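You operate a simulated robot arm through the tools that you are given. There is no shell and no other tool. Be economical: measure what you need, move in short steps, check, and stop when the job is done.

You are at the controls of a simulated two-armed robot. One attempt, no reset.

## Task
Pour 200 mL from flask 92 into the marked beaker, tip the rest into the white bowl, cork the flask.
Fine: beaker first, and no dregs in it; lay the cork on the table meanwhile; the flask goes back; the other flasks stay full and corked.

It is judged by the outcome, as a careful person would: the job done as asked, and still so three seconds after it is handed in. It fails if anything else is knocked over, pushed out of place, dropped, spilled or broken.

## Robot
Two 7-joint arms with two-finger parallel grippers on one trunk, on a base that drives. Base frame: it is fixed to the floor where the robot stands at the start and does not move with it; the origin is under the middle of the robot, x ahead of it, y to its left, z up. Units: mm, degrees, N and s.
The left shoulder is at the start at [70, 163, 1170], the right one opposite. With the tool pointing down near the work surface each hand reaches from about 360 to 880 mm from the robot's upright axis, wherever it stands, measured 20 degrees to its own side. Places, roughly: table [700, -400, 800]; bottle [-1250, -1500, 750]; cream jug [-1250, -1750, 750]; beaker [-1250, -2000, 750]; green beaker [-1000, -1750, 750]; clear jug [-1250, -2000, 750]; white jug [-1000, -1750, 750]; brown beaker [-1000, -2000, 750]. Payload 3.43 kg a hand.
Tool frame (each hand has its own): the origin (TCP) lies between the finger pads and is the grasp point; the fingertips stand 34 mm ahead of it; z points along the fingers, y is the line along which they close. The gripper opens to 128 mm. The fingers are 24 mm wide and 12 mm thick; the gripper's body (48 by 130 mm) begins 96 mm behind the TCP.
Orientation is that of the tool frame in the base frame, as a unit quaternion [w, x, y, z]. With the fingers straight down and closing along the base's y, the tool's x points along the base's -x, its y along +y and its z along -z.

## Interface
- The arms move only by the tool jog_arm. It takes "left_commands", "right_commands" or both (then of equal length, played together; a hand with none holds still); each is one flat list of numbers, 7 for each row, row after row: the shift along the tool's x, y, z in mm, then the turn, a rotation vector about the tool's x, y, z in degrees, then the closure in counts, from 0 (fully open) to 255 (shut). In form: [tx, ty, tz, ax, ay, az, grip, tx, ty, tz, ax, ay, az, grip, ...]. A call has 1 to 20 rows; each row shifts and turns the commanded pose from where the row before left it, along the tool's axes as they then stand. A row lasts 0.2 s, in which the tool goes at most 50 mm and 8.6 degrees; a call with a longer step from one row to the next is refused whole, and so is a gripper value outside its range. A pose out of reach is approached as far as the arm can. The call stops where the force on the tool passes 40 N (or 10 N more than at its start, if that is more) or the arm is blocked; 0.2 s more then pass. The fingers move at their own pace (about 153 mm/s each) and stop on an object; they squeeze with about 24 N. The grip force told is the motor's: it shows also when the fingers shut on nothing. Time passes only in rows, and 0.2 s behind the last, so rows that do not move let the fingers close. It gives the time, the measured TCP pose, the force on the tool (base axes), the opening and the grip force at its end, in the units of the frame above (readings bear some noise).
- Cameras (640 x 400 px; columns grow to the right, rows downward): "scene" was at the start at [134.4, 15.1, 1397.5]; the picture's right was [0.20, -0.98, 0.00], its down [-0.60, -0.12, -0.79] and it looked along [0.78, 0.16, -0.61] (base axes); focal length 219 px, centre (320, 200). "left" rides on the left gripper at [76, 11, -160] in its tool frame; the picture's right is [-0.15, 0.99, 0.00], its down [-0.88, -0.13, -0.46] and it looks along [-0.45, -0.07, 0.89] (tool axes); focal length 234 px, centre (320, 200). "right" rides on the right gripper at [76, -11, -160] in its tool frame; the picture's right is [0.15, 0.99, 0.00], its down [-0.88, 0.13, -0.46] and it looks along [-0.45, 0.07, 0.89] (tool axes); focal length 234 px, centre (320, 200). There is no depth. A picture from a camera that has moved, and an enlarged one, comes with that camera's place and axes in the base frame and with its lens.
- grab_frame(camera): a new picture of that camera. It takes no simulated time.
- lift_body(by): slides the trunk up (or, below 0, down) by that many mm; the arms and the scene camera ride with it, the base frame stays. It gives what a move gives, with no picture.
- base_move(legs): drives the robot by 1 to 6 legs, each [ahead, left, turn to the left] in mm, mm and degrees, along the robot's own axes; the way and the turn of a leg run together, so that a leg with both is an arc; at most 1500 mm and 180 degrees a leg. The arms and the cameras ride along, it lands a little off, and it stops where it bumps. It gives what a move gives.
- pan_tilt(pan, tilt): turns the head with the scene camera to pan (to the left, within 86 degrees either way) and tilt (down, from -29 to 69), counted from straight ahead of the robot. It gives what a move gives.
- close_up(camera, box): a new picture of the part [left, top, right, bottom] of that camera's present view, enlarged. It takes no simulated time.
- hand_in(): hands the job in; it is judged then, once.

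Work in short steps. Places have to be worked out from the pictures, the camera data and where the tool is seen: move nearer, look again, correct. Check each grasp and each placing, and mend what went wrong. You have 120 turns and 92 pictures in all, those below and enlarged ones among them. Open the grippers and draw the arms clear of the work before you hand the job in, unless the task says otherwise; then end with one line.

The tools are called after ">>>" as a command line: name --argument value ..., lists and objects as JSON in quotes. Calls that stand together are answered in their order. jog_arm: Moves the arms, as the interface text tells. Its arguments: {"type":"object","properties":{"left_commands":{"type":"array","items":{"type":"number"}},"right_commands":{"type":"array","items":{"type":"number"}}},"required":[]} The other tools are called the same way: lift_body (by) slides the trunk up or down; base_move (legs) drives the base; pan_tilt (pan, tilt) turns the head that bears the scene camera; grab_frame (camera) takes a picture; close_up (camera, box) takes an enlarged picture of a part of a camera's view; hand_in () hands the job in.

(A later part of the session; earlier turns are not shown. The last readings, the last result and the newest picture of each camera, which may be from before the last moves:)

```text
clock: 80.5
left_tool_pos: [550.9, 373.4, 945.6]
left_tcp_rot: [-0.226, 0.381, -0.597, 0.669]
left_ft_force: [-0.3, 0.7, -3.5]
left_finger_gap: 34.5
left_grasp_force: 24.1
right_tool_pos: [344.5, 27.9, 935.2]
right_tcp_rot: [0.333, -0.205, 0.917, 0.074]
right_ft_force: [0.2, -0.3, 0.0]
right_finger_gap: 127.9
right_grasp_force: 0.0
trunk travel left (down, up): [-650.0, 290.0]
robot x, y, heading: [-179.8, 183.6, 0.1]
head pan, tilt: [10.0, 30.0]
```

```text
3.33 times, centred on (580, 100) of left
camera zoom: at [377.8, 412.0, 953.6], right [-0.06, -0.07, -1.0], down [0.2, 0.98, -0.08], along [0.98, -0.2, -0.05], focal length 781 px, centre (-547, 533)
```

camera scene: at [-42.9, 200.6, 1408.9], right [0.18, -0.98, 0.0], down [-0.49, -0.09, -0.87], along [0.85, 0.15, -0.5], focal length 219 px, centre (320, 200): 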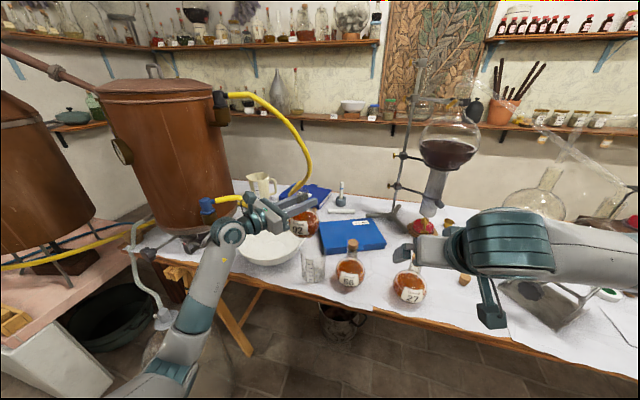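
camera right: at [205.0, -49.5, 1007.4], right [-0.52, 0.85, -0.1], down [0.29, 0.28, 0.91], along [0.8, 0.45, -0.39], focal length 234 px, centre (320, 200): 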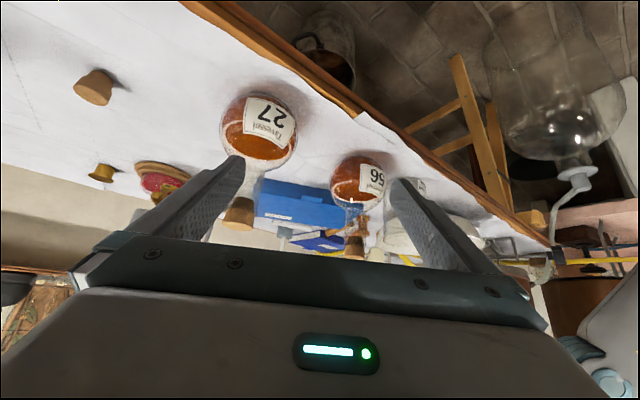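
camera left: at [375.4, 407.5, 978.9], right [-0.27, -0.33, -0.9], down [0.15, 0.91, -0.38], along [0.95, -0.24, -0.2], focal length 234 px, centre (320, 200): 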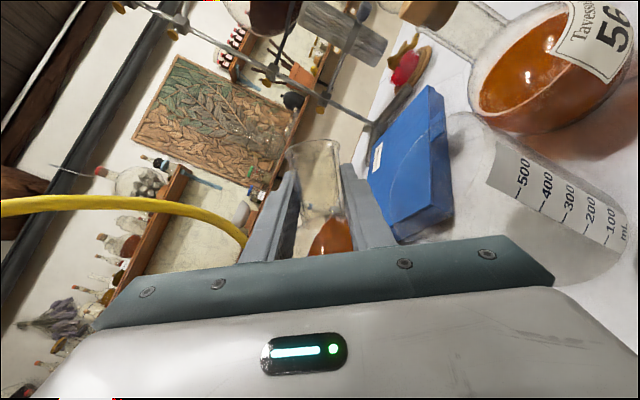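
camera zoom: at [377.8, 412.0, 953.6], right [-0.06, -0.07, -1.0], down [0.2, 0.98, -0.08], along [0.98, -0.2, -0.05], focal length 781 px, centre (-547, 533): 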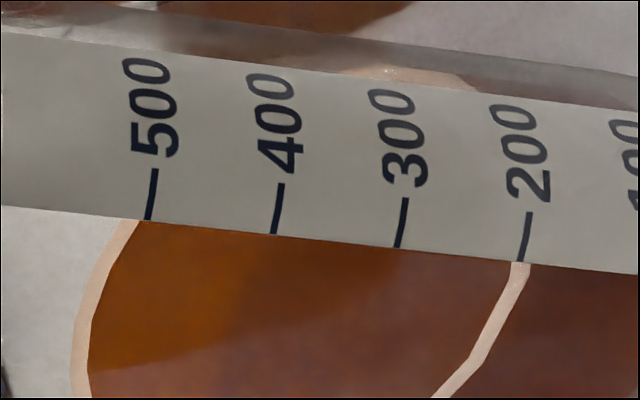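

By the ring and scale, the best estimate is 185–200 mL, but both views look down steeply. I'll bring the right-hand camera round to a flatter viewing angle in front of the table to remove parallax before deciding.

>>> jog_arm --right_commands '[8, 35.5, 16.6, 0, -1.6, 0, 0, 8, 35.5, 16.6, 0, -1.6, 0, 0, 8, 35.5, 16.6, 0, -1.6, 0, 0, 8, 35.5, 16.6, 0, -1.6, 0, 0, 8, 35.5, 16.6, 0, -1.6, 0, 0, 0, 0, 0, 0, 0, 0, 0]'

>>> grab_frame --camera "right"

```text
clock: 81.9
left_tool_pos: [550.2, 369.5, 946.2]
left_tcp_rot: [-0.227, 0.381, -0.597, 0.668]
left_ft_force: [-0.5, -1.4, -2.8]
left_finger_gap: 34.6
left_grasp_force: 23.8
right_tool_pos: [295.8, 198.2, 845.2]
right_tcp_rot: [0.396, -0.198, 0.892, 0.087]
right_ft_force: [0.1, -1.9, -0.6]
right_finger_gap: 128.0
right_grasp_force: 0.0
trunk travel left (down, up): [-650.0, 290.0]
robot x, y, heading: [-185.6, 186.5, 0.4]
head pan, tilt: [10.0, 30.0]
```

```text
29 pictures are left
camera right: at [146.9, 115.0, 895.8], right [-0.51, 0.85, -0.11], down [0.17, 0.22, 0.96], along [0.84, 0.47, -0.26], focal length 234 px, centre (320, 200)
```

right: 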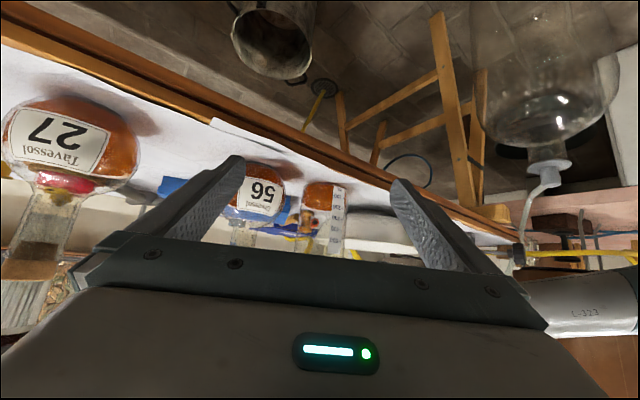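

The beaker is visible at a shallow angle (inverted). Zooming in on the scale.

>>> close_up --camera "right" --box '[296, 175, 360, 240]'

```text
6.15 times, centred on (328, 208) of right
camera zoom: at [146.9, 115.0, 895.8], right [-0.51, 0.85, -0.11], down [0.17, 0.22, 0.96], along [0.84, 0.47, -0.26], focal length 1441 px, centre (271, 154)
```

zoom: 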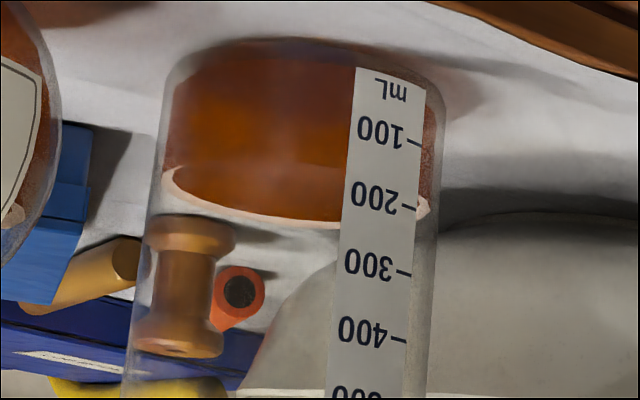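

Looks like the level is below the 200 tick; a tighter zoom will confirm.

>>> close_up --camera "right" --box '[320, 190, 345, 215]'

```text
16.00 times, centred on (332, 202) of right
camera zoom: at [146.9, 115.0, 895.8], right [-0.51, 0.85, -0.11], down [0.17, 0.22, 0.96], along [0.84, 0.47, -0.26], focal length 3747 px, centre (120, 160)
```

zoom: 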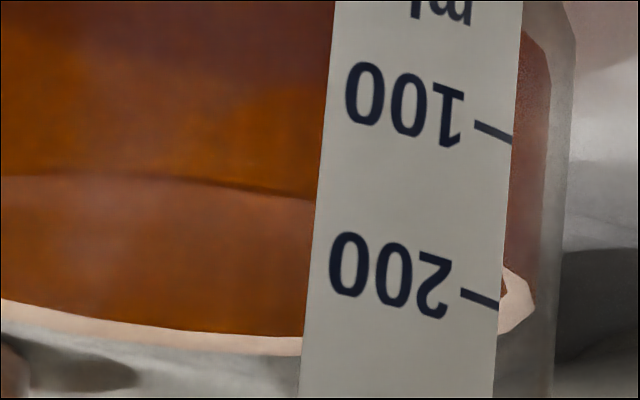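

The shallow view is clear: the liquid's front edge reads about 165–170 mL, so about 30 mL more is needed. I'll pour briefly at 90°, roll back and re-read.

>>> jog_arm --left_commands '[0, 0, 0, 0, 0, 5, 255, 0, 0, 0, 0, 0, 5, 255, 0, 0, 0, 0, 0, 4, 255, 0, 0, 0, 0, 0, 0, 255, 0, 0, 0, 0, 0, 0, 255, 0, 0, 0, 0, 0, 0, 255, 0, 0, 0, 0, 0, -4, 255, 0, 0, 0, 0, 0, -5, 255, 0, 0, 0, 0, 0, -5, 255, 0, 0, 0, 0, 0, 0, 255, 0, 0, 0, 0, 0, 0, 255]'

>>> close_up --camera "right" --box '[320, 190, 345, 215]'

```text
clock: 84.3
left_tool_pos: [552.6, 373.4, 945.7]
left_tcp_rot: [-0.225, 0.382, -0.597, 0.669]
left_ft_force: [-0.5, 0.3, -2.9]
left_finger_gap: 34.4
left_grasp_force: 24.0
right_tool_pos: [295.3, 199.4, 845.2]
right_tcp_rot: [0.397, -0.2, 0.892, 0.088]
right_ft_force: [-0.4, 0.3, 0.5]
right_finger_gap: 128.0
right_grasp_force: 0.0
trunk travel left (down, up): [-650.0, 290.0]
robot x, y, heading: [-181.0, 184.2, 0.3]
head pan, tilt: [10.0, 30.0]
```

```text
16.00 times, centred on (332, 202) of right
camera zoom: at [147.6, 117.6, 896.0], right [-0.51, 0.85, -0.11], down [0.17, 0.23, 0.96], along [0.84, 0.47, -0.26], focal length 3747 px, centre (120, 160)
```

zoom: 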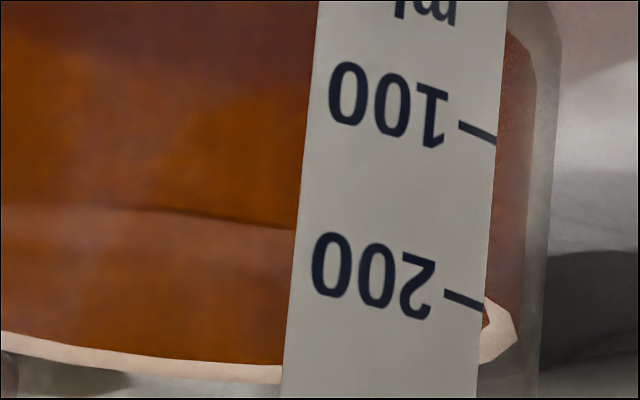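

Now about 183 mL (gained about 18). One more identical pour should bring it to about 198.

>>> jog_arm --left_commands '[0, 0, 0, 0, 0, 5, 255, 0, 0, 0, 0, 0, 5, 255, 0, 0, 0, 0, 0, 4, 255, 0, 0, 0, 0, 0, 0, 255, 0, 0, 0, 0, 0, 0, 255, 0, 0, 0, 0, 0, 0, 255, 0, 0, 0, 0, 0, -4, 255, 0, 0, 0, 0, 0, -5, 255, 0, 0, 0, 0, 0, -5, 255, 0, 0, 0, 0, 0, 0, 255, 0, 0, 0, 0, 0, 0, 255]'

>>> close_up --camera "right" --box '[320, 190, 345, 215]'

```text
clock: 86.7
left_tool_pos: [550.5, 372.2, 945.5]
left_tcp_rot: [-0.226, 0.382, -0.596, 0.67]
left_ft_force: [0.1, -0.1, -3.3]
left_finger_gap: 34.2
left_grasp_force: 23.8
right_tool_pos: [297.2, 199.6, 845.5]
right_tcp_rot: [0.396, -0.199, 0.892, 0.086]
right_ft_force: [-1.8, 0.0, -0.1]
right_finger_gap: 128.5
right_grasp_force: 0.1
trunk travel left (down, up): [-650.0, 290.0]
robot x, y, heading: [-183.7, 185.5, 0.2]
head pan, tilt: [10.0, 30.0]
```

```text
16.00 times, centred on (332, 202) of right
camera zoom: at [147.6, 117.7, 896.0], right [-0.51, 0.85, -0.11], down [0.17, 0.23, 0.96], along [0.84, 0.47, -0.26], focal length 3747 px, centre (120, 160)
```

zoom: 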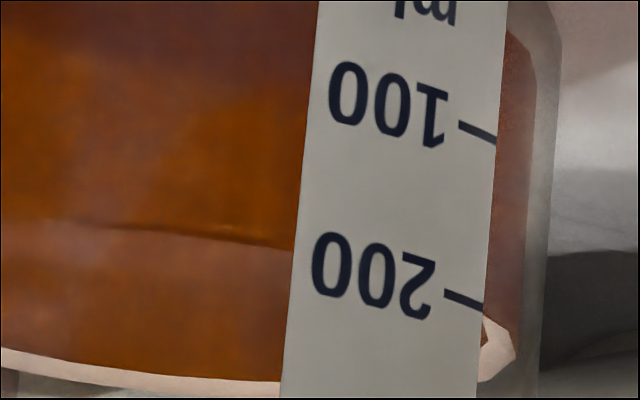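

The front edge now sits at the 200 mark within a few mL, so I'll stop here. I'll roll the flask back to about 56°, raise it, and retract the right hand.

>>> jog_arm --left_commands '[0, 0, 0, 0, 0, -5, 255, 0, 0, 0, 0, 0, -5, 255, 0, 0, 0, 0, 0, -5, 255, 0, 0, 0, 0, 0, -5, 255, 11.2, -16.6, 0, 0, 0, 0, 255, 11.2, -16.6, 0, 0, 0, 0, 255]' --right_commands '[-8, -35.5, -16.6, 0, 1.6, 0, 0, -8, -35.5, -16.6, 0, 1.6, 0, 0, -8, -35.5, -16.6, 0, 1.6, 0, 0, -8, -35.5, -16.6, 0, 1.6, 0, 0, -8, -35.5, -16.6, 0, 1.6, 0, 0, -10, 0, -12, 0, 0, 0, 0]'

>>> base_move --legs '[[0, 100, 0], [50, 0, 0]]'

>>> grab_frame --camera "scene"

```text
clock: 88.1
left_tool_pos: [549.9, 373.3, 985.7]
left_tcp_rot: [-0.107, 0.48, -0.521, 0.698]
left_ft_force: [0.2, -0.6, -4.3]
left_finger_gap: 34.3
left_grasp_force: 24.4
right_tool_pos: [343.7, 26.5, 948.4]
right_tcp_rot: [0.333, -0.205, 0.917, 0.073]
right_ft_force: [0.1, -0.2, -0.5]
right_finger_gap: 128.1
right_grasp_force: 0.0
trunk travel left (down, up): [-650.0, 290.0]
robot x, y, heading: [-181.8, 186.4, 0.1]
head pan, tilt: [10.0, 30.0]
```

```text
clock: 89.8
left_tool_pos: [601.1, 472.1, 985.4]
left_tcp_rot: [-0.106, 0.479, -0.521, 0.698]
left_ft_force: [1.0, -0.4, -3.5]
left_finger_gap: 34.2
left_grasp_force: 24.3
right_tool_pos: [394.6, 126.5, 947.8]
right_tcp_rot: [0.333, -0.205, 0.917, 0.073]
right_ft_force: [-0.2, 0.0, 0.0]
right_finger_gap: 127.8
right_grasp_force: 0.0
trunk travel left (down, up): [-650.0, 290.0]
robot x, y, heading: [-130.7, 285.4, 0.1]
head pan, tilt: [10.0, 30.0]
```

```text
24 pictures are left
camera scene: at [7.3, 300.5, 1408.9], right [0.18, -0.98, 0.0], down [-0.49, -0.09, -0.87], along [0.85, 0.15, -0.5], focal length 219 px, centre (320, 200)
```

scene: 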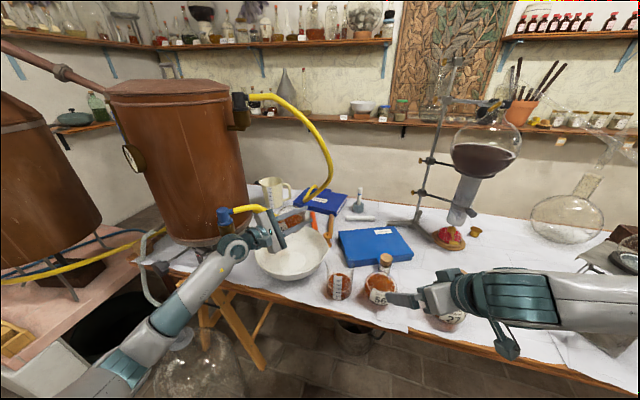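

The bowl centre is at about (588,516) and clear. I'll move the flask so its lip is over the bowl at z≈940.

>>> jog_arm --left_commands '[-22.4, 3, -9.8, 0, 0, 0, 255, -22.4, 3, -9.8, 0, 0, 0, 255, -22.4, 3, -9.8, 0, 0, 0, 255, 0, 0, 0, 0, 0, 0, 255]'

>>> close_up --camera "scene" --box '[220, 180, 380, 300]'

```text
clock: 90.8
left_tool_pos: [609.9, 528.0, 939.7]
left_tcp_rot: [-0.108, 0.479, -0.521, 0.698]
left_ft_force: [0.2, 0.1, -2.5]
left_finger_gap: 34.0
left_grasp_force: 23.8
right_tool_pos: [393.3, 126.0, 947.4]
right_tcp_rot: [0.334, -0.205, 0.917, 0.073]
right_ft_force: [0.5, 0.2, 0.2]
right_finger_gap: 127.8
right_grasp_force: 0.0
trunk travel left (down, up): [-650.0, 290.0]
robot x, y, heading: [-132.9, 285.6, 0.1]
head pan, tilt: [10.0, 30.0]
```

```text
3.33 times, centred on (300, 240) of scene
camera zoom: at [6.7, 300.0, 1408.9], right [0.18, -0.98, 0.0], down [-0.49, -0.09, -0.87], along [0.85, 0.15, -0.5], focal length 730 px, centre (387, 67)
```

zoom: 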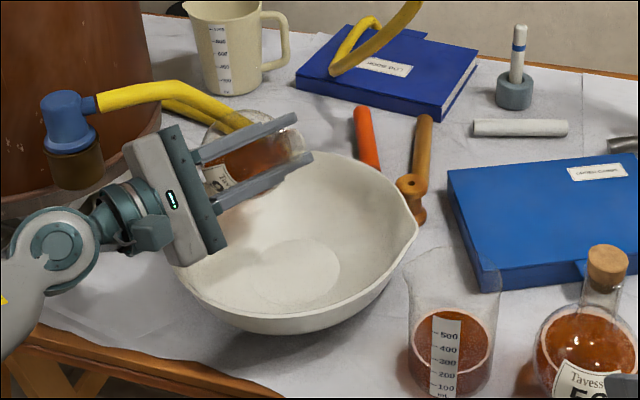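

The lip is above the bowl's middle and the hoses are well clear. I'll tilt gradually to about 98° and watch the stream.

>>> jog_arm --left_commands '[0, 0, 0, 0, 0, 6, 255, 0, 0, 0, 0, 0, 6, 255, 0, 0, 0, 0, 0, 6, 255, 0, 0, 0, 0, 0, 6, 255, 0, 0, 0, 0, 0, 4, 255, 0, 0, 0, 0, 0, 3, 255, 0, 0, 0, 0, 0, 3, 255, 0, 0, 0, 0, 0, 2, 255, 0, 0, 0, 0, 0, 2, 255, 0, 0, 0, 0, 0, 2, 255, 0, 0, 0, 0, 0, 2, 255]'

>>> close_up --camera "scene" --box '[220, 180, 380, 300]'

```text
clock: 93.2
left_tool_pos: [609.0, 529.7, 940.9]
left_tcp_rot: [0.35, -0.26, 0.658, -0.614]
left_ft_force: [-0.1, -0.6, -3.0]
left_finger_gap: 34.2
left_grasp_force: 23.9
right_tool_pos: [394.1, 126.7, 948.6]
right_tcp_rot: [0.333, -0.204, 0.918, 0.072]
right_ft_force: [0.5, -0.5, -0.1]
right_finger_gap: 127.8
right_grasp_force: 0.1
trunk travel left (down, up): [-650.0, 290.0]
robot x, y, heading: [-135.1, 286.1, 0.3]
head pan, tilt: [10.0, 30.0]
```

```text
3.33 times, centred on (300, 240) of scene
camera zoom: at [6.5, 300.4, 1408.9], right [0.18, -0.98, 0.0], down [-0.49, -0.09, -0.87], along [0.85, 0.15, -0.5], focal length 730 px, centre (387, 67)
```

zoom: 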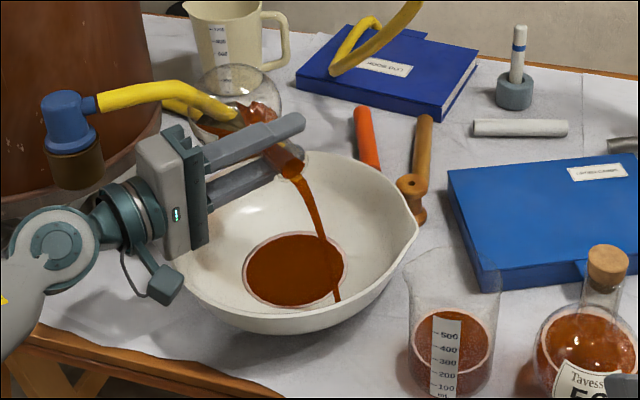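

The stream is landing inside the bowl. I'll shift back 15 mm and continue slowly to about 120°.

>>> jog_arm --left_commands '[-7.5, 1, 0, 0, 0, 0, 255, -7.5, 1, 0, 0, 0, 1, 255, 0, 0, 0, 0, 0, 2, 255, 0, 0, 0, 0, 0, 2, 255, 0, 0, 0, 0, 0, 2, 255, 0, 0, 0, 0, 0, 2, 255, 0, 0, 0, 0, 0, 2, 255, 0, 0, 0, 0, 0, 2, 255, 0, 0, 0, 0, 0, 3, 255, 0, 0, 0, 0, 0, 3, 255, 0, 0, 0, 0, 0, 3, 255]'

>>> close_up --camera "scene" --box '[220, 180, 380, 300]'

```text
clock: 95.6
left_tool_pos: [619.5, 542.1, 941.3]
left_tcp_rot: [0.46, -0.129, 0.696, -0.536]
left_ft_force: [-0.3, 0.8, -1.6]
left_finger_gap: 34.1
left_grasp_force: 23.5
right_tool_pos: [392.8, 127.0, 948.8]
right_tcp_rot: [0.334, -0.205, 0.917, 0.073]
right_ft_force: [-0.1, -0.5, 0.4]
right_finger_gap: 128.1
right_grasp_force: 0.1
trunk travel left (down, up): [-650.0, 290.0]
robot x, y, heading: [-128.1, 284.9, 0.1]
head pan, tilt: [10.0, 30.0]
```

```text
3.33 times, centred on (300, 240) of scene
camera zoom: at [6.3, 300.3, 1409.0], right [0.18, -0.98, 0.0], down [-0.49, -0.09, -0.87], along [0.85, 0.15, -0.5], focal length 730 px, centre (387, 67)
```

zoom: 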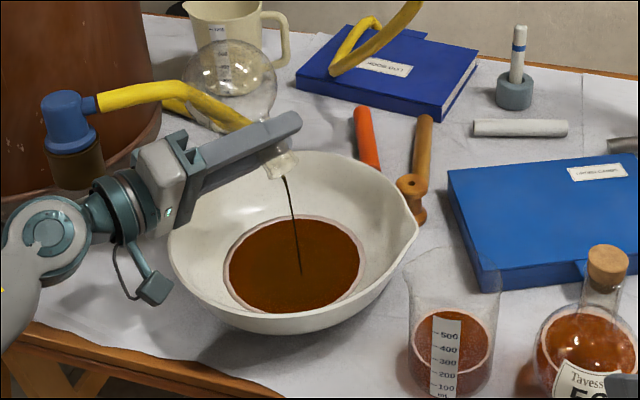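

Nearly empty, with the last dark dregs flowing. I'll tip on to about 142° and hold to drain.

>>> jog_arm --left_commands '[0, 0, 0, 0, 0, 4, 255, 0, 0, 0, 0, 0, 4, 255, 0, 0, 0, 0, 0, 4, 255, 0, 0, 0, 0, 0, 4, 255, 0, 0, 0, 0, 0, 4, 255, 0, 0, 0, 0, 0, 2, 255, 0, 0, 0, 0, 0, 0, 255, 0, 0, 0, 0, 0, 0, 255, 0, 0, 0, 0, 0, 0, 255, 0, 0, 0, 0, 0, 0, 255, 0, 0, 0, 0, 0, 0, 255, 0, 0, 0, 0, 0, 0, 255, 0, 0, 0, 0, 0, 0, 255, 0, 0, 0, 0, 0, 0, 255, 0, 0, 0, 0, 0, 0, 255]'

>>> close_up --camera "scene" --box '[220, 180, 380, 300]'

```text
clock: 98.8
left_tool_pos: [634.5, 516.5, 948.2]
left_tcp_rot: [0.48, -0.107, 0.708, -0.506]
left_ft_force: [-0.5, 0.7, -1.5]
left_finger_gap: 34.0
left_grasp_force: 24.0
left hand out of reach, approached as far as the arm can: row 2, 3, 4, 5, 6
right_tool_pos: [393.6, 124.8, 948.0]
right_tcp_rot: [0.333, -0.204, 0.918, 0.072]
right_ft_force: [-0.8, 0.3, 0.4]
right_finger_gap: 128.0
right_grasp_force: 0.2
trunk travel left (down, up): [-650.0, 290.0]
robot x, y, heading: [-131.1, 286.5, 0.3]
head pan, tilt: [10.0, 30.0]
```

```text
3.33 times, centred on (300, 240) of scene
camera zoom: at [6.3, 300.3, 1409.0], right [0.18, -0.98, 0.0], down [-0.49, -0.09, -0.87], along [0.85, 0.15, -0.5], focal length 730 px, centre (387, 67)
```

zoom: 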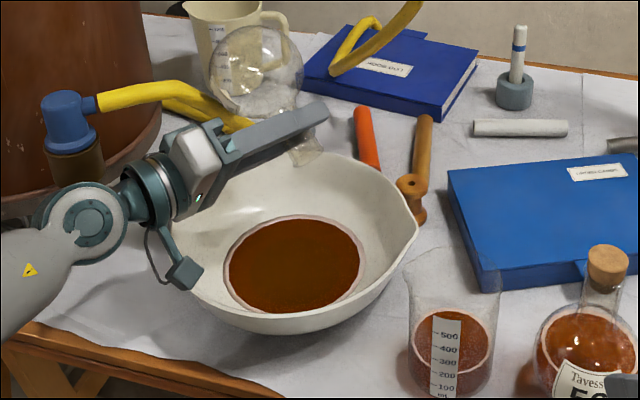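

The arm hit its roll limit near 122°, but the stream has ended. I'll check the flask for leftover liquid.

>>> close_up --camera "scene" --box '[262, 180, 312, 230]'

```text
8.00 times, centred on (287, 205) of scene
camera zoom: at [6.3, 300.3, 1409.0], right [0.18, -0.98, 0.0], down [-0.49, -0.09, -0.87], along [0.85, 0.15, -0.5], focal length 1753 px, centre (584, 160)
```

zoom: 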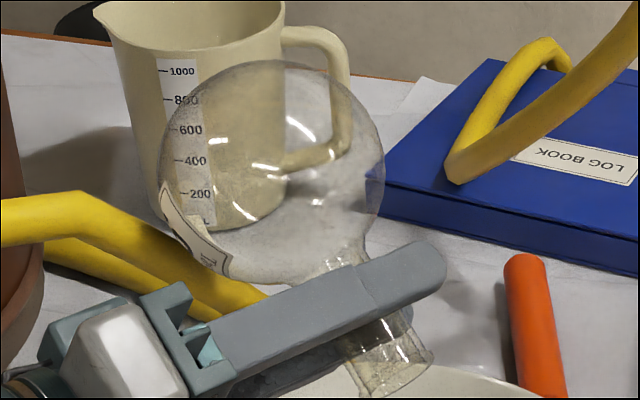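

The flask is empty and clean. I'll raise it 110 mm clear of the bowl and roll it back upright.

>>> jog_arm --left_commands '[-15.7, -22.5, -0.7, 0, 0, 0, 255, -15.7, -22.5, -0.7, 0, 0, 0, 255, -15.7, -22.5, -0.7, 0, 0, 0, 255, -15.7, -22.5, -0.7, 0, 0, 0, 255, 0, 0, 0, 0, 0, -8, 255, 0, 0, 0, 0, 0, -8, 255, 0, 0, 0, 0, 0, -8, 255, 0, 0, 0, 0, 0, -8, 255, 0, 0, 0, 0, 0, -8, 255, 0, 0, 0, 0, 0, -8, 255, 0, 0, 0, 0, 0, -8, 255, 0, 0, 0, 0, 0, -8, 255, 0, 0, 0, 0, 0, -8, 255, 0, 0, 0, 0, 0, -8, 255, 0, 0, 0, 0, 0, -8, 255, 0, 0, 0, 0, 0, -8, 255, 0, 0, 0, 0, 0, -8, 255, 0, 0, 0, 0, 0, -8, 255, 0, 0, 0, 0, 0, -8, 255]'

```text
clock: 102.8
left_tool_pos: [613.9, 540.2, 1050.8]
left_tcp_rot: [0.2, 0.655, -0.27, 0.677]
left_ft_force: [-0.3, -1.0, -1.4]
left_finger_gap: 34.2
left_grasp_force: 23.9
right_tool_pos: [393.0, 125.0, 948.0]
right_tcp_rot: [0.333, -0.205, 0.918, 0.073]
right_ft_force: [-0.2, -0.6, 0.2]
right_finger_gap: 128.3
right_grasp_force: 0.1
trunk travel left (down, up): [-650.0, 290.0]
robot x, y, heading: [-131.9, 287.1, 0.4]
head pan, tilt: [10.0, 30.0]
```

The flask is almost upright (6° left). I'll level it, then drive back clear of the table.

>>> jog_arm --left_commands '[0, 0, 0, 0, 0, -6, 255, 0, 0, 0, 0, 0, 0, 255]'

>>> base_move --legs '[[-260, 0, 0]]'

>>> grab_frame --camera "scene"

```text
clock: 103.4
left_tool_pos: [614.7, 541.2, 1050.4]
left_tcp_rot: [0.234, 0.668, -0.235, 0.667]
left_ft_force: [-0.1, -0.3, -1.9]
left_finger_gap: 33.8
left_grasp_force: 24.6
right_tool_pos: [394.3, 127.3, 948.1]
right_tcp_rot: [0.333, -0.204, 0.918, 0.073]
right_ft_force: [-0.1, 0.4, 0.0]
right_finger_gap: 127.8
right_grasp_force: 0.1
trunk travel left (down, up): [-650.0, 290.0]
robot x, y, heading: [-133.3, 282.9, 0.2]
head pan, tilt: [10.0, 30.0]
```

```text
clock: 105.2
left_tool_pos: [357.6, 540.5, 1051.3]
left_tcp_rot: [0.235, 0.667, -0.236, 0.666]
left_ft_force: [0.5, 0.1, -1.7]
left_finger_gap: 34.0
left_grasp_force: 24.0
right_tool_pos: [135.4, 125.3, 948.6]
right_tcp_rot: [0.334, -0.204, 0.917, 0.073]
right_ft_force: [-0.2, -0.1, -0.4]
right_finger_gap: 127.8
right_grasp_force: 0.0
trunk travel left (down, up): [-650.0, 290.0]
robot x, y, heading: [-388.0, 283.5, 0.2]
head pan, tilt: [10.0, 30.0]
```

```text
18 pictures are left
camera scene: at [-250.9, 299.6, 1409.0], right [0.18, -0.98, 0.0], down [-0.49, -0.09, -0.87], along [0.85, 0.15, -0.5], focal length 219 px, centre (320, 200)
```

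scene: 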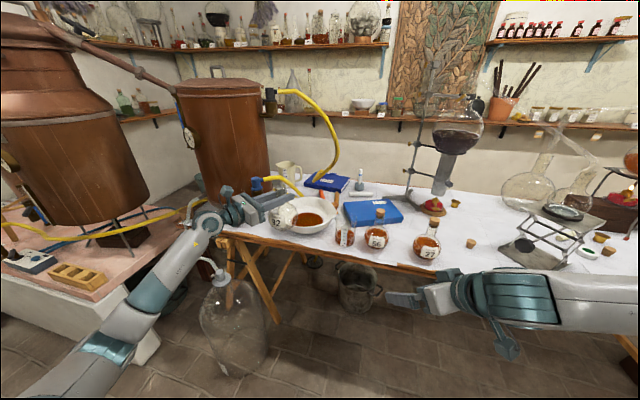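

All is in order. I'll bring the flask arm back to its earlier carrying pose in front of the table and return the right hand to pointing down.

>>> jog_arm --left_commands '[-14.5, 37, 21.9, 0, 0, 0, 255, -14.5, 37, 21.9, 0, 0, 0, 255, -14.5, 37, 21.9, 0, 0, 0, 255, -14.5, 37, 21.9, 0, 0, 0, 255, -14.5, 37, 21.9, 0, 0, 0, 255, -14.5, 37, 21.9, 0, 0, 0, 255, 0, 0, 0, 0, 0, 0, 255, 0, 0, 0, 0, 0, 0, 255]' --right_commands '[-25.6, 0, -31, 5.3, 0, 6.4, 0, -25.6, 0, -31, 5.3, 0, 6.4, 0, -25.6, 0, -31, 5.3, 0, 6.4, 0, 0, 0, -25, 0, 8, 0, 0, 0, 0, -25, 0, 8, 0, 0, 0, 0, -25, 0, 8, 0, 0, 0, 0, -25, 0, 8, 0, 0, 0, 0, -25, 0, 8, 0, 0]'

>>> base_move --legs '[[0, -472, 0]]'

>>> grab_frame --camera "left"

```text
clock: 107.0
left_tool_pos: [321.7, 284.9, 963.1]
left_tcp_rot: [0.233, 0.668, -0.235, 0.666]
left_ft_force: [-1.1, 0.7, -1.3]
left_finger_gap: 34.1
left_grasp_force: 23.6
right_tool_pos: [86.2, 124.4, 1182.5]
right_tcp_rot: [-0.002, 0.0, 1.0, 0.0]
right_ft_force: [0.6, 0.0, -0.6]
right_finger_gap: 128.0
right_grasp_force: 0.1
trunk travel left (down, up): [-650.0, 290.0]
robot x, y, heading: [-391.0, 283.9, -0.4]
head pan, tilt: [10.0, 30.0]
```

```text
clock: 109.9
left_tool_pos: [322.9, -190.8, 962.2]
left_tcp_rot: [0.234, 0.668, -0.237, 0.666]
left_ft_force: [-1.2, 0.6, -1.1]
left_finger_gap: 33.8
left_grasp_force: 23.4
right_tool_pos: [86.2, -351.4, 1181.1]
right_tcp_rot: [0.0, -0.001, 1.0, 0.0]
right_ft_force: [0.2, -0.3, -0.3]
right_finger_gap: 128.0
right_grasp_force: 0.0
trunk travel left (down, up): [-650.0, 290.0]
robot x, y, heading: [-389.3, -189.4, 0.1]
head pan, tilt: [10.0, 30.0]
```

```text
17 pictures are left
camera left: at [191.5, -100.8, 1039.4], right [-0.62, -0.77, -0.15], down [-0.27, 0.39, -0.88], along [0.74, -0.5, -0.45], focal length 234 px, centre (320, 200)
```

left: 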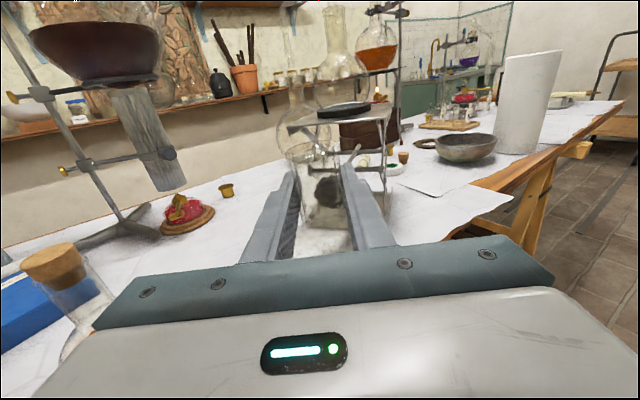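

Driving forward 156 mm to bring the flask over its original spot.

>>> base_move --legs '[[156, 0, 0]]'

>>> jog_arm --left_commands '[-20, -2.3, -1.9, 0, 0, 0, 255, -20, 0, 0, 0, 0, 0, 255, -20, 0, 0, 0, 0, 0, 255, -8, 0, 0, 0, 0, 0, 255, 0, 0, 0, 0, 0, 0, 255]'

>>> grab_frame --camera "left"

```text
clock: 111.3
left_tool_pos: [479.7, -191.5, 962.4]
left_tcp_rot: [0.234, 0.668, -0.235, 0.666]
left_ft_force: [0.3, 0.6, -1.6]
left_finger_gap: 34.2
left_grasp_force: 24.2
right_tool_pos: [244.2, -351.3, 1182.4]
right_tcp_rot: [0.0, -0.001, 1.0, 0.001]
right_ft_force: [-0.3, 0.5, -0.2]
right_finger_gap: 128.1
right_grasp_force: 0.1
trunk travel left (down, up): [-650.0, 290.0]
robot x, y, heading: [-234.7, -187.9, 0.2]
head pan, tilt: [10.0, 30.0]
```

```text
clock: 112.5
left_tool_pos: [480.1, -187.6, 894.2]
left_tcp_rot: [0.234, 0.668, -0.236, 0.666]
left_ft_force: [-0.9, 0.9, -1.1]
left_finger_gap: 33.8
left_grasp_force: 24.0
right_tool_pos: [242.8, -351.2, 1180.5]
right_tcp_rot: [0.0, 0.0, 1.0, 0.0]
right_ft_force: [-0.6, 0.0, -0.5]
right_finger_gap: 128.0
right_grasp_force: 0.0
trunk travel left (down, up): [-650.0, 290.0]
robot x, y, heading: [-228.7, -190.3, 0.3]
head pan, tilt: [10.0, 30.0]
```

```text
16 pictures are left
camera left: at [348.5, -97.6, 971.0], right [-0.62, -0.77, -0.15], down [-0.27, 0.39, -0.88], along [0.73, -0.5, -0.45], focal length 234 px, centre (320, 200)
```

left: 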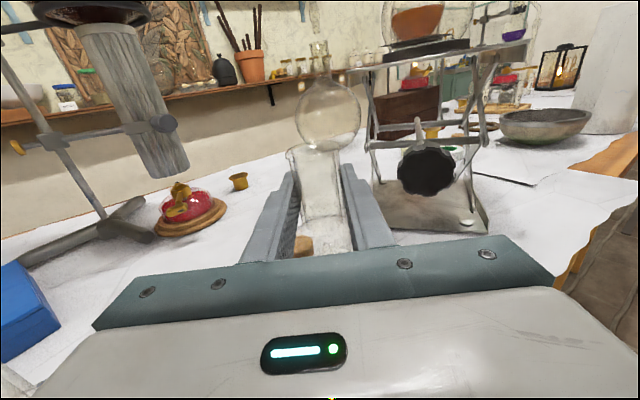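

The flask is directly over its spot and hasn't slipped in the grip. I'll lower gently until it makes contact.

>>> jog_arm --left_commands '[-5, 0, 0, 0, 0, 0, 255, -3, 0, 0, 0, 0, 0, 255, -1.5, 0, 0, 0, 0, 0, 255, -1, 0, 0, 0, 0, 0, 255]'

```text
clock: 113.5
left_tool_pos: [480.7, -187.6, 883.7]
left_tcp_rot: [0.233, 0.668, -0.235, 0.666]
left_ft_force: [-0.5, 0.0, 1.2]
left_finger_gap: 33.8
left_grasp_force: 23.7
right_tool_pos: [242.5, -350.9, 1182.1]
right_tcp_rot: [0.0, 0.0, 1.0, 0.001]
right_ft_force: [0.3, -0.6, 0.5]
right_finger_gap: 128.1
right_grasp_force: 0.1
trunk travel left (down, up): [-650.0, 290.0]
robot x, y, heading: [-231.0, -188.4, 0.1]
head pan, tilt: [10.0, 30.0]
```

The flask is down on its spot, still held upright. I'll send the right hand back over the cork.

>>> jog_arm --right_commands '[-35.5, 16.7, 18, 0, 0, 0, 140, -35.5, 16.7, 18, 0, 0, 0, 140, -35.5, 16.7, 18, 0, 0, 0, 140, -35.5, 16.7, 18, 0, 0, 0, 140, -35.5, 16.7, 18, 0, 0, 0, 140, -35.5, 16.7, 18, 0, 0, 0, 140, -35.5, 16.7, 18, 0, 0, 0, 140, -35.5, 16.7, 18, 0, 0, 0, 140, -35.5, 16.7, 18, 0, 0, 0, 140, 0, 0, 0, 0, 0, 0, 140]'

>>> close_up --camera "right" --box '[220, 60, 420, 200]'

```text
clock: 115.7
left_tool_pos: [480.7, -189.5, 883.4]
left_tcp_rot: [0.234, 0.668, -0.237, 0.666]
left_ft_force: [0.4, 1.9, 4.2]
left_finger_gap: 33.7
left_grasp_force: 24.7
right_tool_pos: [563.4, -202.8, 1018.8]
right_tcp_rot: [0.002, -0.001, 1.0, 0.001]
right_ft_force: [0.5, -1.6, -0.3]
right_finger_gap: 57.7
right_grasp_force: 0.0
trunk travel left (down, up): [-650.0, 290.0]
robot x, y, heading: [-231.2, -187.7, -0.0]
head pan, tilt: [10.0, 30.0]
```

```text
2.86 times, centred on (320, 130) of right
camera zoom: at [486.6, -214.4, 1178.5], right [-0.15, 0.99, 0.0], down [0.88, 0.13, 0.46], along [0.45, 0.07, -0.89], focal length 669 px, centre (320, 400)
```

zoom: 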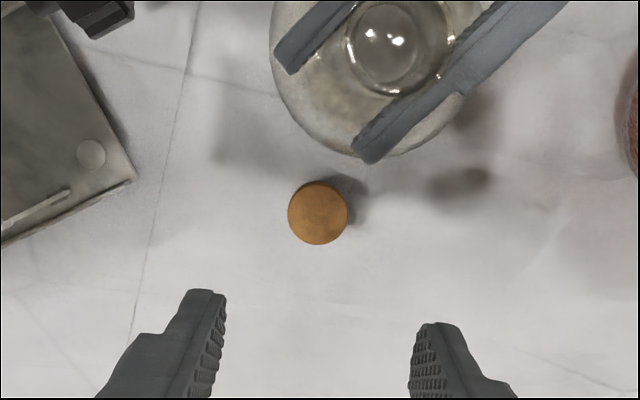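

The cork is where I left it, right below the hand. I'll descend to the same grasp height (z≈811) and grip it.

>>> jog_arm --right_commands '[0, 1, 45, 0, 0, 0, 140, 0, 0, 45, 0, 0, 0, 140, 0, 0, 45, 0, 0, 0, 140, 0, 0, 45, 0, 0, 0, 140, 0, 0, 20, 0, 0, 0, 140, 0, 0, 8, 0, 0, 0, 140, 0, 0, 0, 0, 0, 0, 180, 0, 0, 0, 0, 0, 0, 255, 0, 0, 0, 0, 0, 0, 255]'

```text
clock: 117.7
left_tool_pos: [479.0, -189.3, 884.7]
left_tcp_rot: [0.234, 0.668, -0.236, 0.666]
left_ft_force: [1.0, -0.8, 3.6]
left_finger_gap: 34.1
left_grasp_force: 24.0
right_tool_pos: [560.9, -199.9, 812.7]
right_tcp_rot: [0.0, 0.0, 1.0, 0.0]
right_ft_force: [0.6, 0.6, -1.2]
right_finger_gap: 30.1
right_grasp_force: 23.8
trunk travel left (down, up): [-650.0, 290.0]
robot x, y, heading: [-232.1, -188.4, -0.0]
head pan, tilt: [10.0, 30.0]
```

Cork gripped (30 mm). I'll lift it and carry it over the flask mouth, with its base about 30 mm above the lip.

>>> jog_arm --right_commands '[0, 0, -45, 0, 0, 0, 255, 0, 0, -45, 0, 0, 0, 255, 0, 0, -45, 0, 0, 0, 255, 0, 0, -45, 0, 0, 0, 255, 0, 0, -10, 0, 0, 0, 255, 28, 4, 0, 0, 0, 0, 255, 28, 4, 0, 0, 0, 0, 255, 26, 4, 0, 0, 0, 0, 255, 0, 0, 0, 0, 0, 0, 255]'

>>> close_up --camera "left" --box '[220, 60, 420, 200]'

>>> close_up --camera "right" --box '[240, 120, 400, 240]'

```text
clock: 119.7
left_tool_pos: [481.3, -188.1, 884.3]
left_tcp_rot: [0.234, 0.668, -0.236, 0.666]
left_ft_force: [-2.4, -0.3, 3.0]
left_finger_gap: 33.9
left_grasp_force: 23.9
right_tool_pos: [478.9, -187.4, 1001.2]
right_tcp_rot: [0.0, 0.0, 1.0, 0.0]
right_ft_force: [-0.4, -0.2, -0.3]
right_finger_gap: 30.2
right_grasp_force: 23.7
trunk travel left (down, up): [-650.0, 290.0]
robot x, y, heading: [-231.0, -189.2, -0.1]
head pan, tilt: [10.0, 30.0]
```

```text
2.86 times, centred on (320, 130) of left
camera zoom: at [347.9, -97.4, 961.1], right [-0.62, -0.77, -0.15], down [-0.27, 0.39, -0.88], along [0.73, -0.51, -0.45], focal length 669 px, centre (320, 400)
```

zoom: 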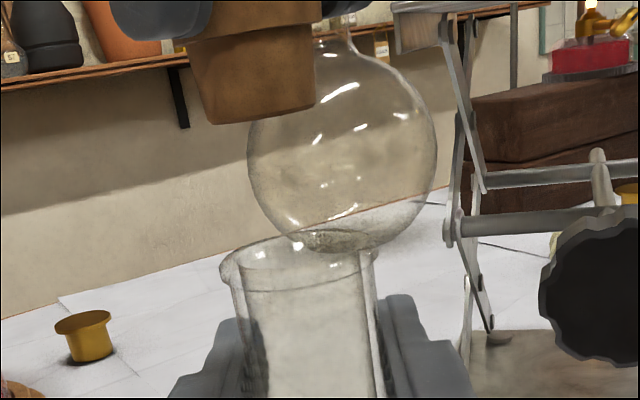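

```text
3.33 times, centred on (320, 180) of right
camera zoom: at [404.5, -198.6, 1160.9], right [-0.15, 0.99, 0.0], down [0.88, 0.13, 0.46], along [0.45, 0.07, -0.89], focal length 781 px, centre (320, 267)
```

zoom: 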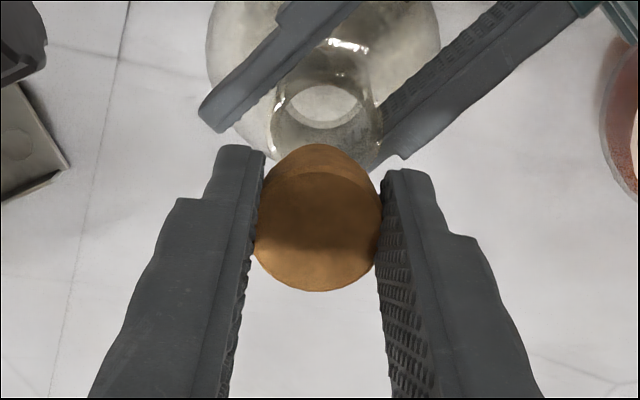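

Comparing the two views, the cork is about 4 mm too far forward and 1 mm left of the neck axis. I'll correct that and lower the cork to just above the lip.

>>> jog_arm --right_commands '[4, -1, 10, 0, 0, 0, 255, 0, 0, 12, 0, 0, 0, 255, 0, 0, 0, 0, 0, 0, 255]'

>>> close_up --camera "left" --box '[220, 60, 420, 200]'

>>> close_up --camera "right" --box '[260, 120, 380, 210]'

```text
clock: 120.5
left_tool_pos: [478.8, -188.1, 883.9]
left_tcp_rot: [0.234, 0.668, -0.236, 0.666]
left_ft_force: [-0.8, -0.7, 4.1]
left_finger_gap: 34.0
left_grasp_force: 23.9
right_tool_pos: [475.8, -189.5, 979.5]
right_tcp_rot: [0.001, -0.001, 1.0, 0.001]
right_ft_force: [-0.2, -0.2, 0.3]
right_finger_gap: 30.0
right_grasp_force: 23.9
trunk travel left (down, up): [-650.0, 290.0]
robot x, y, heading: [-228.2, -190.6, 0.1]
head pan, tilt: [10.0, 30.0]
```

```text
2.86 times, centred on (320, 130) of left
camera zoom: at [347.8, -97.5, 961.1], right [-0.62, -0.77, -0.15], down [-0.27, 0.39, -0.88], along [0.73, -0.5, -0.45], focal length 669 px, centre (320, 400)
```

zoom: 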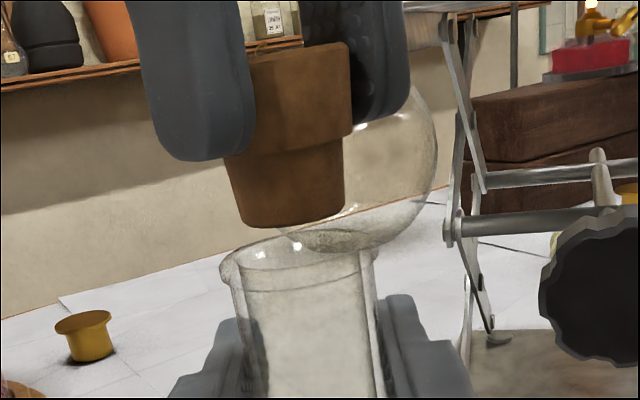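

```text
4.44 times, centred on (320, 165) of right
camera zoom: at [400.3, -199.9, 1138.5], right [-0.15, 0.99, 0.0], down [0.88, 0.13, 0.46], along [0.45, 0.07, -0.89], focal length 1041 px, centre (320, 356)
```

zoom: 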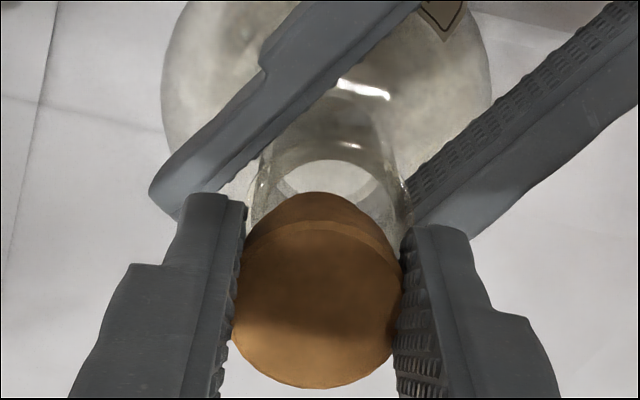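

The cork is lined up over the mouth in both views. I'll lower it in small steps toward the original seated height (TCP z≈958), watching the forces.

>>> jog_arm --right_commands '[0, 0, 4, 0, 0, 0, 255, 0, 0, 4, 0, 0, 0, 255, 0, 0, 3, 0, 0, 0, 255, 0, 0, 3, 0, 0, 0, 255]'

>>> close_up --camera "left" --box '[220, 60, 420, 200]'

```text
clock: 121.5
left_tool_pos: [480.5, -187.7, 884.1]
left_tcp_rot: [0.235, 0.667, -0.236, 0.666]
left_ft_force: [2.2, -3.1, 2.6]
left_finger_gap: 34.2
left_grasp_force: 24.2
right_tool_pos: [475.0, -186.9, 965.0]
right_tcp_rot: [0.0, -0.001, 1.0, 0.0]
right_ft_force: [-2.8, 2.3, 1.7]
right_finger_gap: 30.2
right_grasp_force: 24.0
trunk travel left (down, up): [-650.0, 290.0]
robot x, y, heading: [-231.1, -187.6, 0.4]
head pan, tilt: [10.0, 30.0]
```

```text
2.86 times, centred on (320, 130) of left
camera zoom: at [347.7, -97.5, 961.1], right [-0.62, -0.77, -0.15], down [-0.27, 0.39, -0.88], along [0.73, -0.5, -0.45], focal length 669 px, centre (320, 400)
```

zoom: 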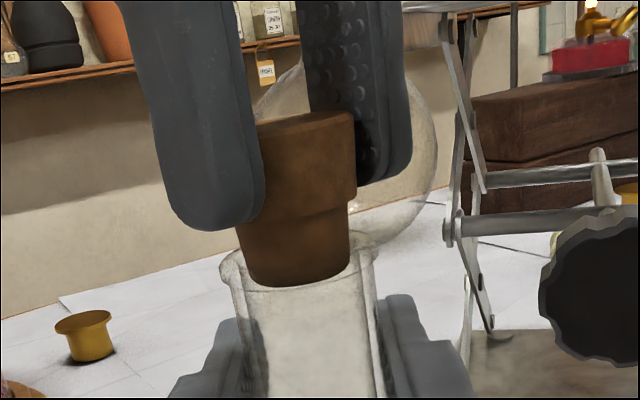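

The cork is entering the mouth with a slight side load. I'll ease 1.5 mm to relieve it and keep pressing down gently.

>>> jog_arm --right_commands '[1.5, 1, 1, 0, 0, 0, 255, 0, 0, 2, 0, 0, 0, 255, 0, 0, 2, 0, 0, 0, 255, 0, 0, 2, 0, 0, 0, 255]'

```text
clock: 122.5
left_tool_pos: [480.1, -186.7, 884.1]
left_tcp_rot: [0.234, 0.668, -0.235, 0.667]
left_ft_force: [-0.9, -0.3, 2.9]
left_finger_gap: 33.8
left_grasp_force: 24.0
right_tool_pos: [475.2, -187.8, 957.9]
right_tcp_rot: [-0.001, -0.001, 1.0, -0.001]
right_ft_force: [0.1, -0.1, 0.1]
right_finger_gap: 30.1
right_grasp_force: 24.1
trunk travel left (down, up): [-650.0, 290.0]
robot x, y, heading: [-229.9, -187.9, -0.1]
head pan, tilt: [10.0, 30.0]
```

The side load is gone and there's no resistance yet. I'll continue in 1.5 mm steps until it seats.

>>> jog_arm --right_commands '[0, 0, 1.5, 0, 0, 0, 255, 0, 0, 1.5, 0, 0, 0, 255, 0, 0, 1, 0, 0, 0, 255]'

>>> close_up --camera "left" --box '[220, 60, 420, 200]'

```text
clock: 123.3
left_tool_pos: [479.6, -187.6, 883.4]
left_tcp_rot: [0.234, 0.668, -0.235, 0.667]
left_ft_force: [2.7, -2.2, 0.5]
left_finger_gap: 34.1
left_grasp_force: 24.0
right_tool_pos: [473.9, -187.4, 955.5]
right_tcp_rot: [0.0, -0.001, 1.0, 0.001]
right_ft_force: [-1.9, 1.3, 5.2]
right_finger_gap: 30.2
right_grasp_force: 23.8
trunk travel left (down, up): [-650.0, 290.0]
robot x, y, heading: [-231.9, -189.3, 0.2]
head pan, tilt: [10.0, 30.0]
```

```text
2.86 times, centred on (320, 130) of left
camera zoom: at [347.8, -97.5, 961.1], right [-0.62, -0.77, -0.15], down [-0.27, 0.39, -0.88], along [0.73, -0.5, -0.45], focal length 669 px, centre (320, 400)
```

zoom: 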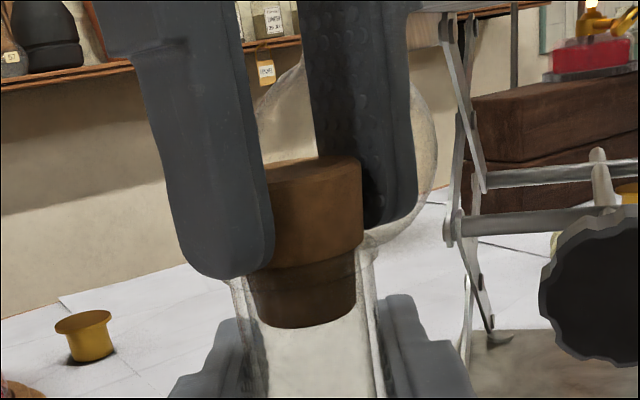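

The cork now sits at the same depth as it did originally, with resistance building. One firm small press, then I'll release it.

>>> jog_arm --right_commands '[0, 0, 1, 0, 0, 0, 255, 0, 0, 0.7, 0, 0, 0, 255]'

```text
clock: 123.9
left_tool_pos: [480.0, -187.3, 884.5]
left_tcp_rot: [0.233, 0.668, -0.236, 0.666]
left_ft_force: [10.2, -3.2, -4.8]
left_finger_gap: 34.3
left_grasp_force: 24.5
right_tool_pos: [474.3, -188.6, 954.5]
right_tcp_rot: [0.001, -0.001, 1.0, 0.0]
right_ft_force: [-6.5, 1.2, 18.7]
right_finger_gap: 30.4
right_grasp_force: 24.0
trunk travel left (down, up): [-650.0, 290.0]
robot x, y, heading: [-233.1, -189.3, -0.2]
head pan, tilt: [10.0, 30.0]
```

Seated at 19 N. I'll open the right fingers, rise, and retract.

>>> jog_arm --right_commands '[0, 0, 0, 0, 0, 0, 200, 0, 0, 0, 0, 0, 0, 120, 0, 0, -20, 0, 0, 0, 100, 0, 0, -40, 0, 0, 0, 100, 0, 0, -45, 0, 0, 0, 0, 0, 0, -45, 0, 0, 0, 0, 25, -30, -25, 0, 0, 0, 0, 25, -30, -25, 0, 0, 0, 0, 35, -25, 0, 0, 0, 0, 0, 35, -25, 0, 0, 0, 0, 0, 35, -25, 0, 0, 0, 0, 0, 35, -25, 0, 0, 0, 0, 0]'

>>> close_up --camera "left" --box '[220, 60, 420, 270]'

```text
clock: 126.5
left_tool_pos: [479.1, -188.7, 883.5]
left_tcp_rot: [0.234, 0.667, -0.236, 0.666]
left_ft_force: [-2.4, 0.2, 2.9]
left_finger_gap: 34.0
left_grasp_force: 24.2
right_tool_pos: [282.0, -349.2, 1154.4]
right_tcp_rot: [0.0, -0.001, 1.0, 0.001]
right_ft_force: [0.3, -0.6, -0.7]
right_finger_gap: 127.9
right_grasp_force: 0.0
trunk travel left (down, up): [-650.0, 290.0]
robot x, y, heading: [-229.4, -191.8, 0.3]
head pan, tilt: [10.0, 30.0]
```

```text
1.90 times, centred on (320, 165) of left
camera zoom: at [347.2, -98.2, 961.4], right [-0.62, -0.77, -0.15], down [-0.27, 0.39, -0.88], along [0.74, -0.5, -0.45], focal length 446 px, centre (320, 267)
```

zoom: 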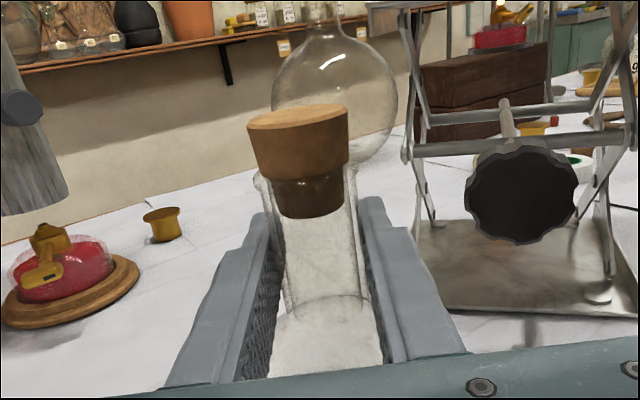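

Corked as before. I'll open the left gripper and withdraw straight back.

>>> jog_arm --left_commands '[0, 0, 0, 0, 0, 0, 200, 0, 0, 0, 0, 0, 0, 120, 0, 0, 0, 0, 0, 0, 60, 0, 0, -25, 0, 0, 0, 60, 0, 0, -30, 0, 0, 0, 60, 0, 0, -35, 0, 0, 0, 60, 0, 0, -35, 0, 0, 0, 60, 30, 0, -20, 0, 0, 0, 60, 30, 0, 0, 0, 0, 0, 60]'

>>> base_move --legs '[[-150, 0, 0]]'

>>> pan_tilt --pan 12 --tilt 33

>>> grab_frame --camera "scene"

```text
clock: 128.5
left_tool_pos: [366.5, -96.3, 945.0]
left_tcp_rot: [0.234, 0.668, -0.235, 0.666]
left_ft_force: [0.2, 0.6, -0.3]
left_finger_gap: 97.9
left_grasp_force: 0.1
right_tool_pos: [285.2, -347.2, 1152.9]
right_tcp_rot: [-0.001, -0.001, 1.0, 0.0]
right_ft_force: [0.4, 0.0, -0.1]
right_finger_gap: 128.1
right_grasp_force: 0.1
trunk travel left (down, up): [-650.0, 290.0]
robot x, y, heading: [-229.5, -193.1, -0.0]
head pan, tilt: [10.0, 30.0]
```

```text
clock: 129.8
left_tool_pos: [217.7, -95.8, 945.2]
left_tcp_rot: [0.234, 0.668, -0.236, 0.666]
left_ft_force: [0.2, 0.3, -0.3]
left_finger_gap: 97.6
left_grasp_force: 0.0
right_tool_pos: [135.9, -346.8, 1154.6]
right_tcp_rot: [-0.001, 0.0, 1.0, 0.0]
right_ft_force: [-0.3, -0.5, 0.4]
right_finger_gap: 128.1
right_grasp_force: 0.1
trunk travel left (down, up): [-650.0, 290.0]
robot x, y, heading: [-380.7, -190.8, 0.4]
head pan, tilt: [10.0, 30.0]
```

```text
clock: 130.5
left_tool_pos: [217.7, -95.7, 945.0]
left_tcp_rot: [0.233, 0.668, -0.236, 0.666]
left_ft_force: [0.1, 0.8, -0.5]
left_finger_gap: 98.0
left_grasp_force: 0.1
right_tool_pos: [135.2, -347.0, 1154.3]
right_tcp_rot: [0.0, -0.001, 1.0, 0.0]
right_ft_force: [0.4, -0.3, 0.1]
right_finger_gap: 128.0
right_grasp_force: 0.1
trunk travel left (down, up): [-650.0, 290.0]
robot x, y, heading: [-378.7, -184.9, 0.1]
head pan, tilt: [12.0, 33.0]
```

```text
7 pictures are left
camera scene: at [-244.7, -173.4, 1404.4], right [0.21, -0.98, 0.0], down [-0.53, -0.11, -0.84], along [0.82, 0.18, -0.54], focal length 219 px, centre (320, 200)
```

scene: 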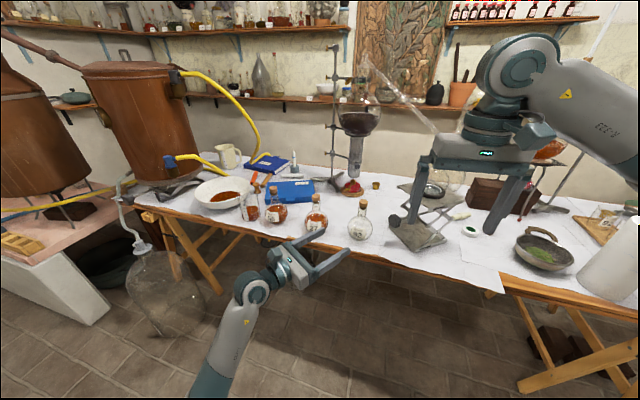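

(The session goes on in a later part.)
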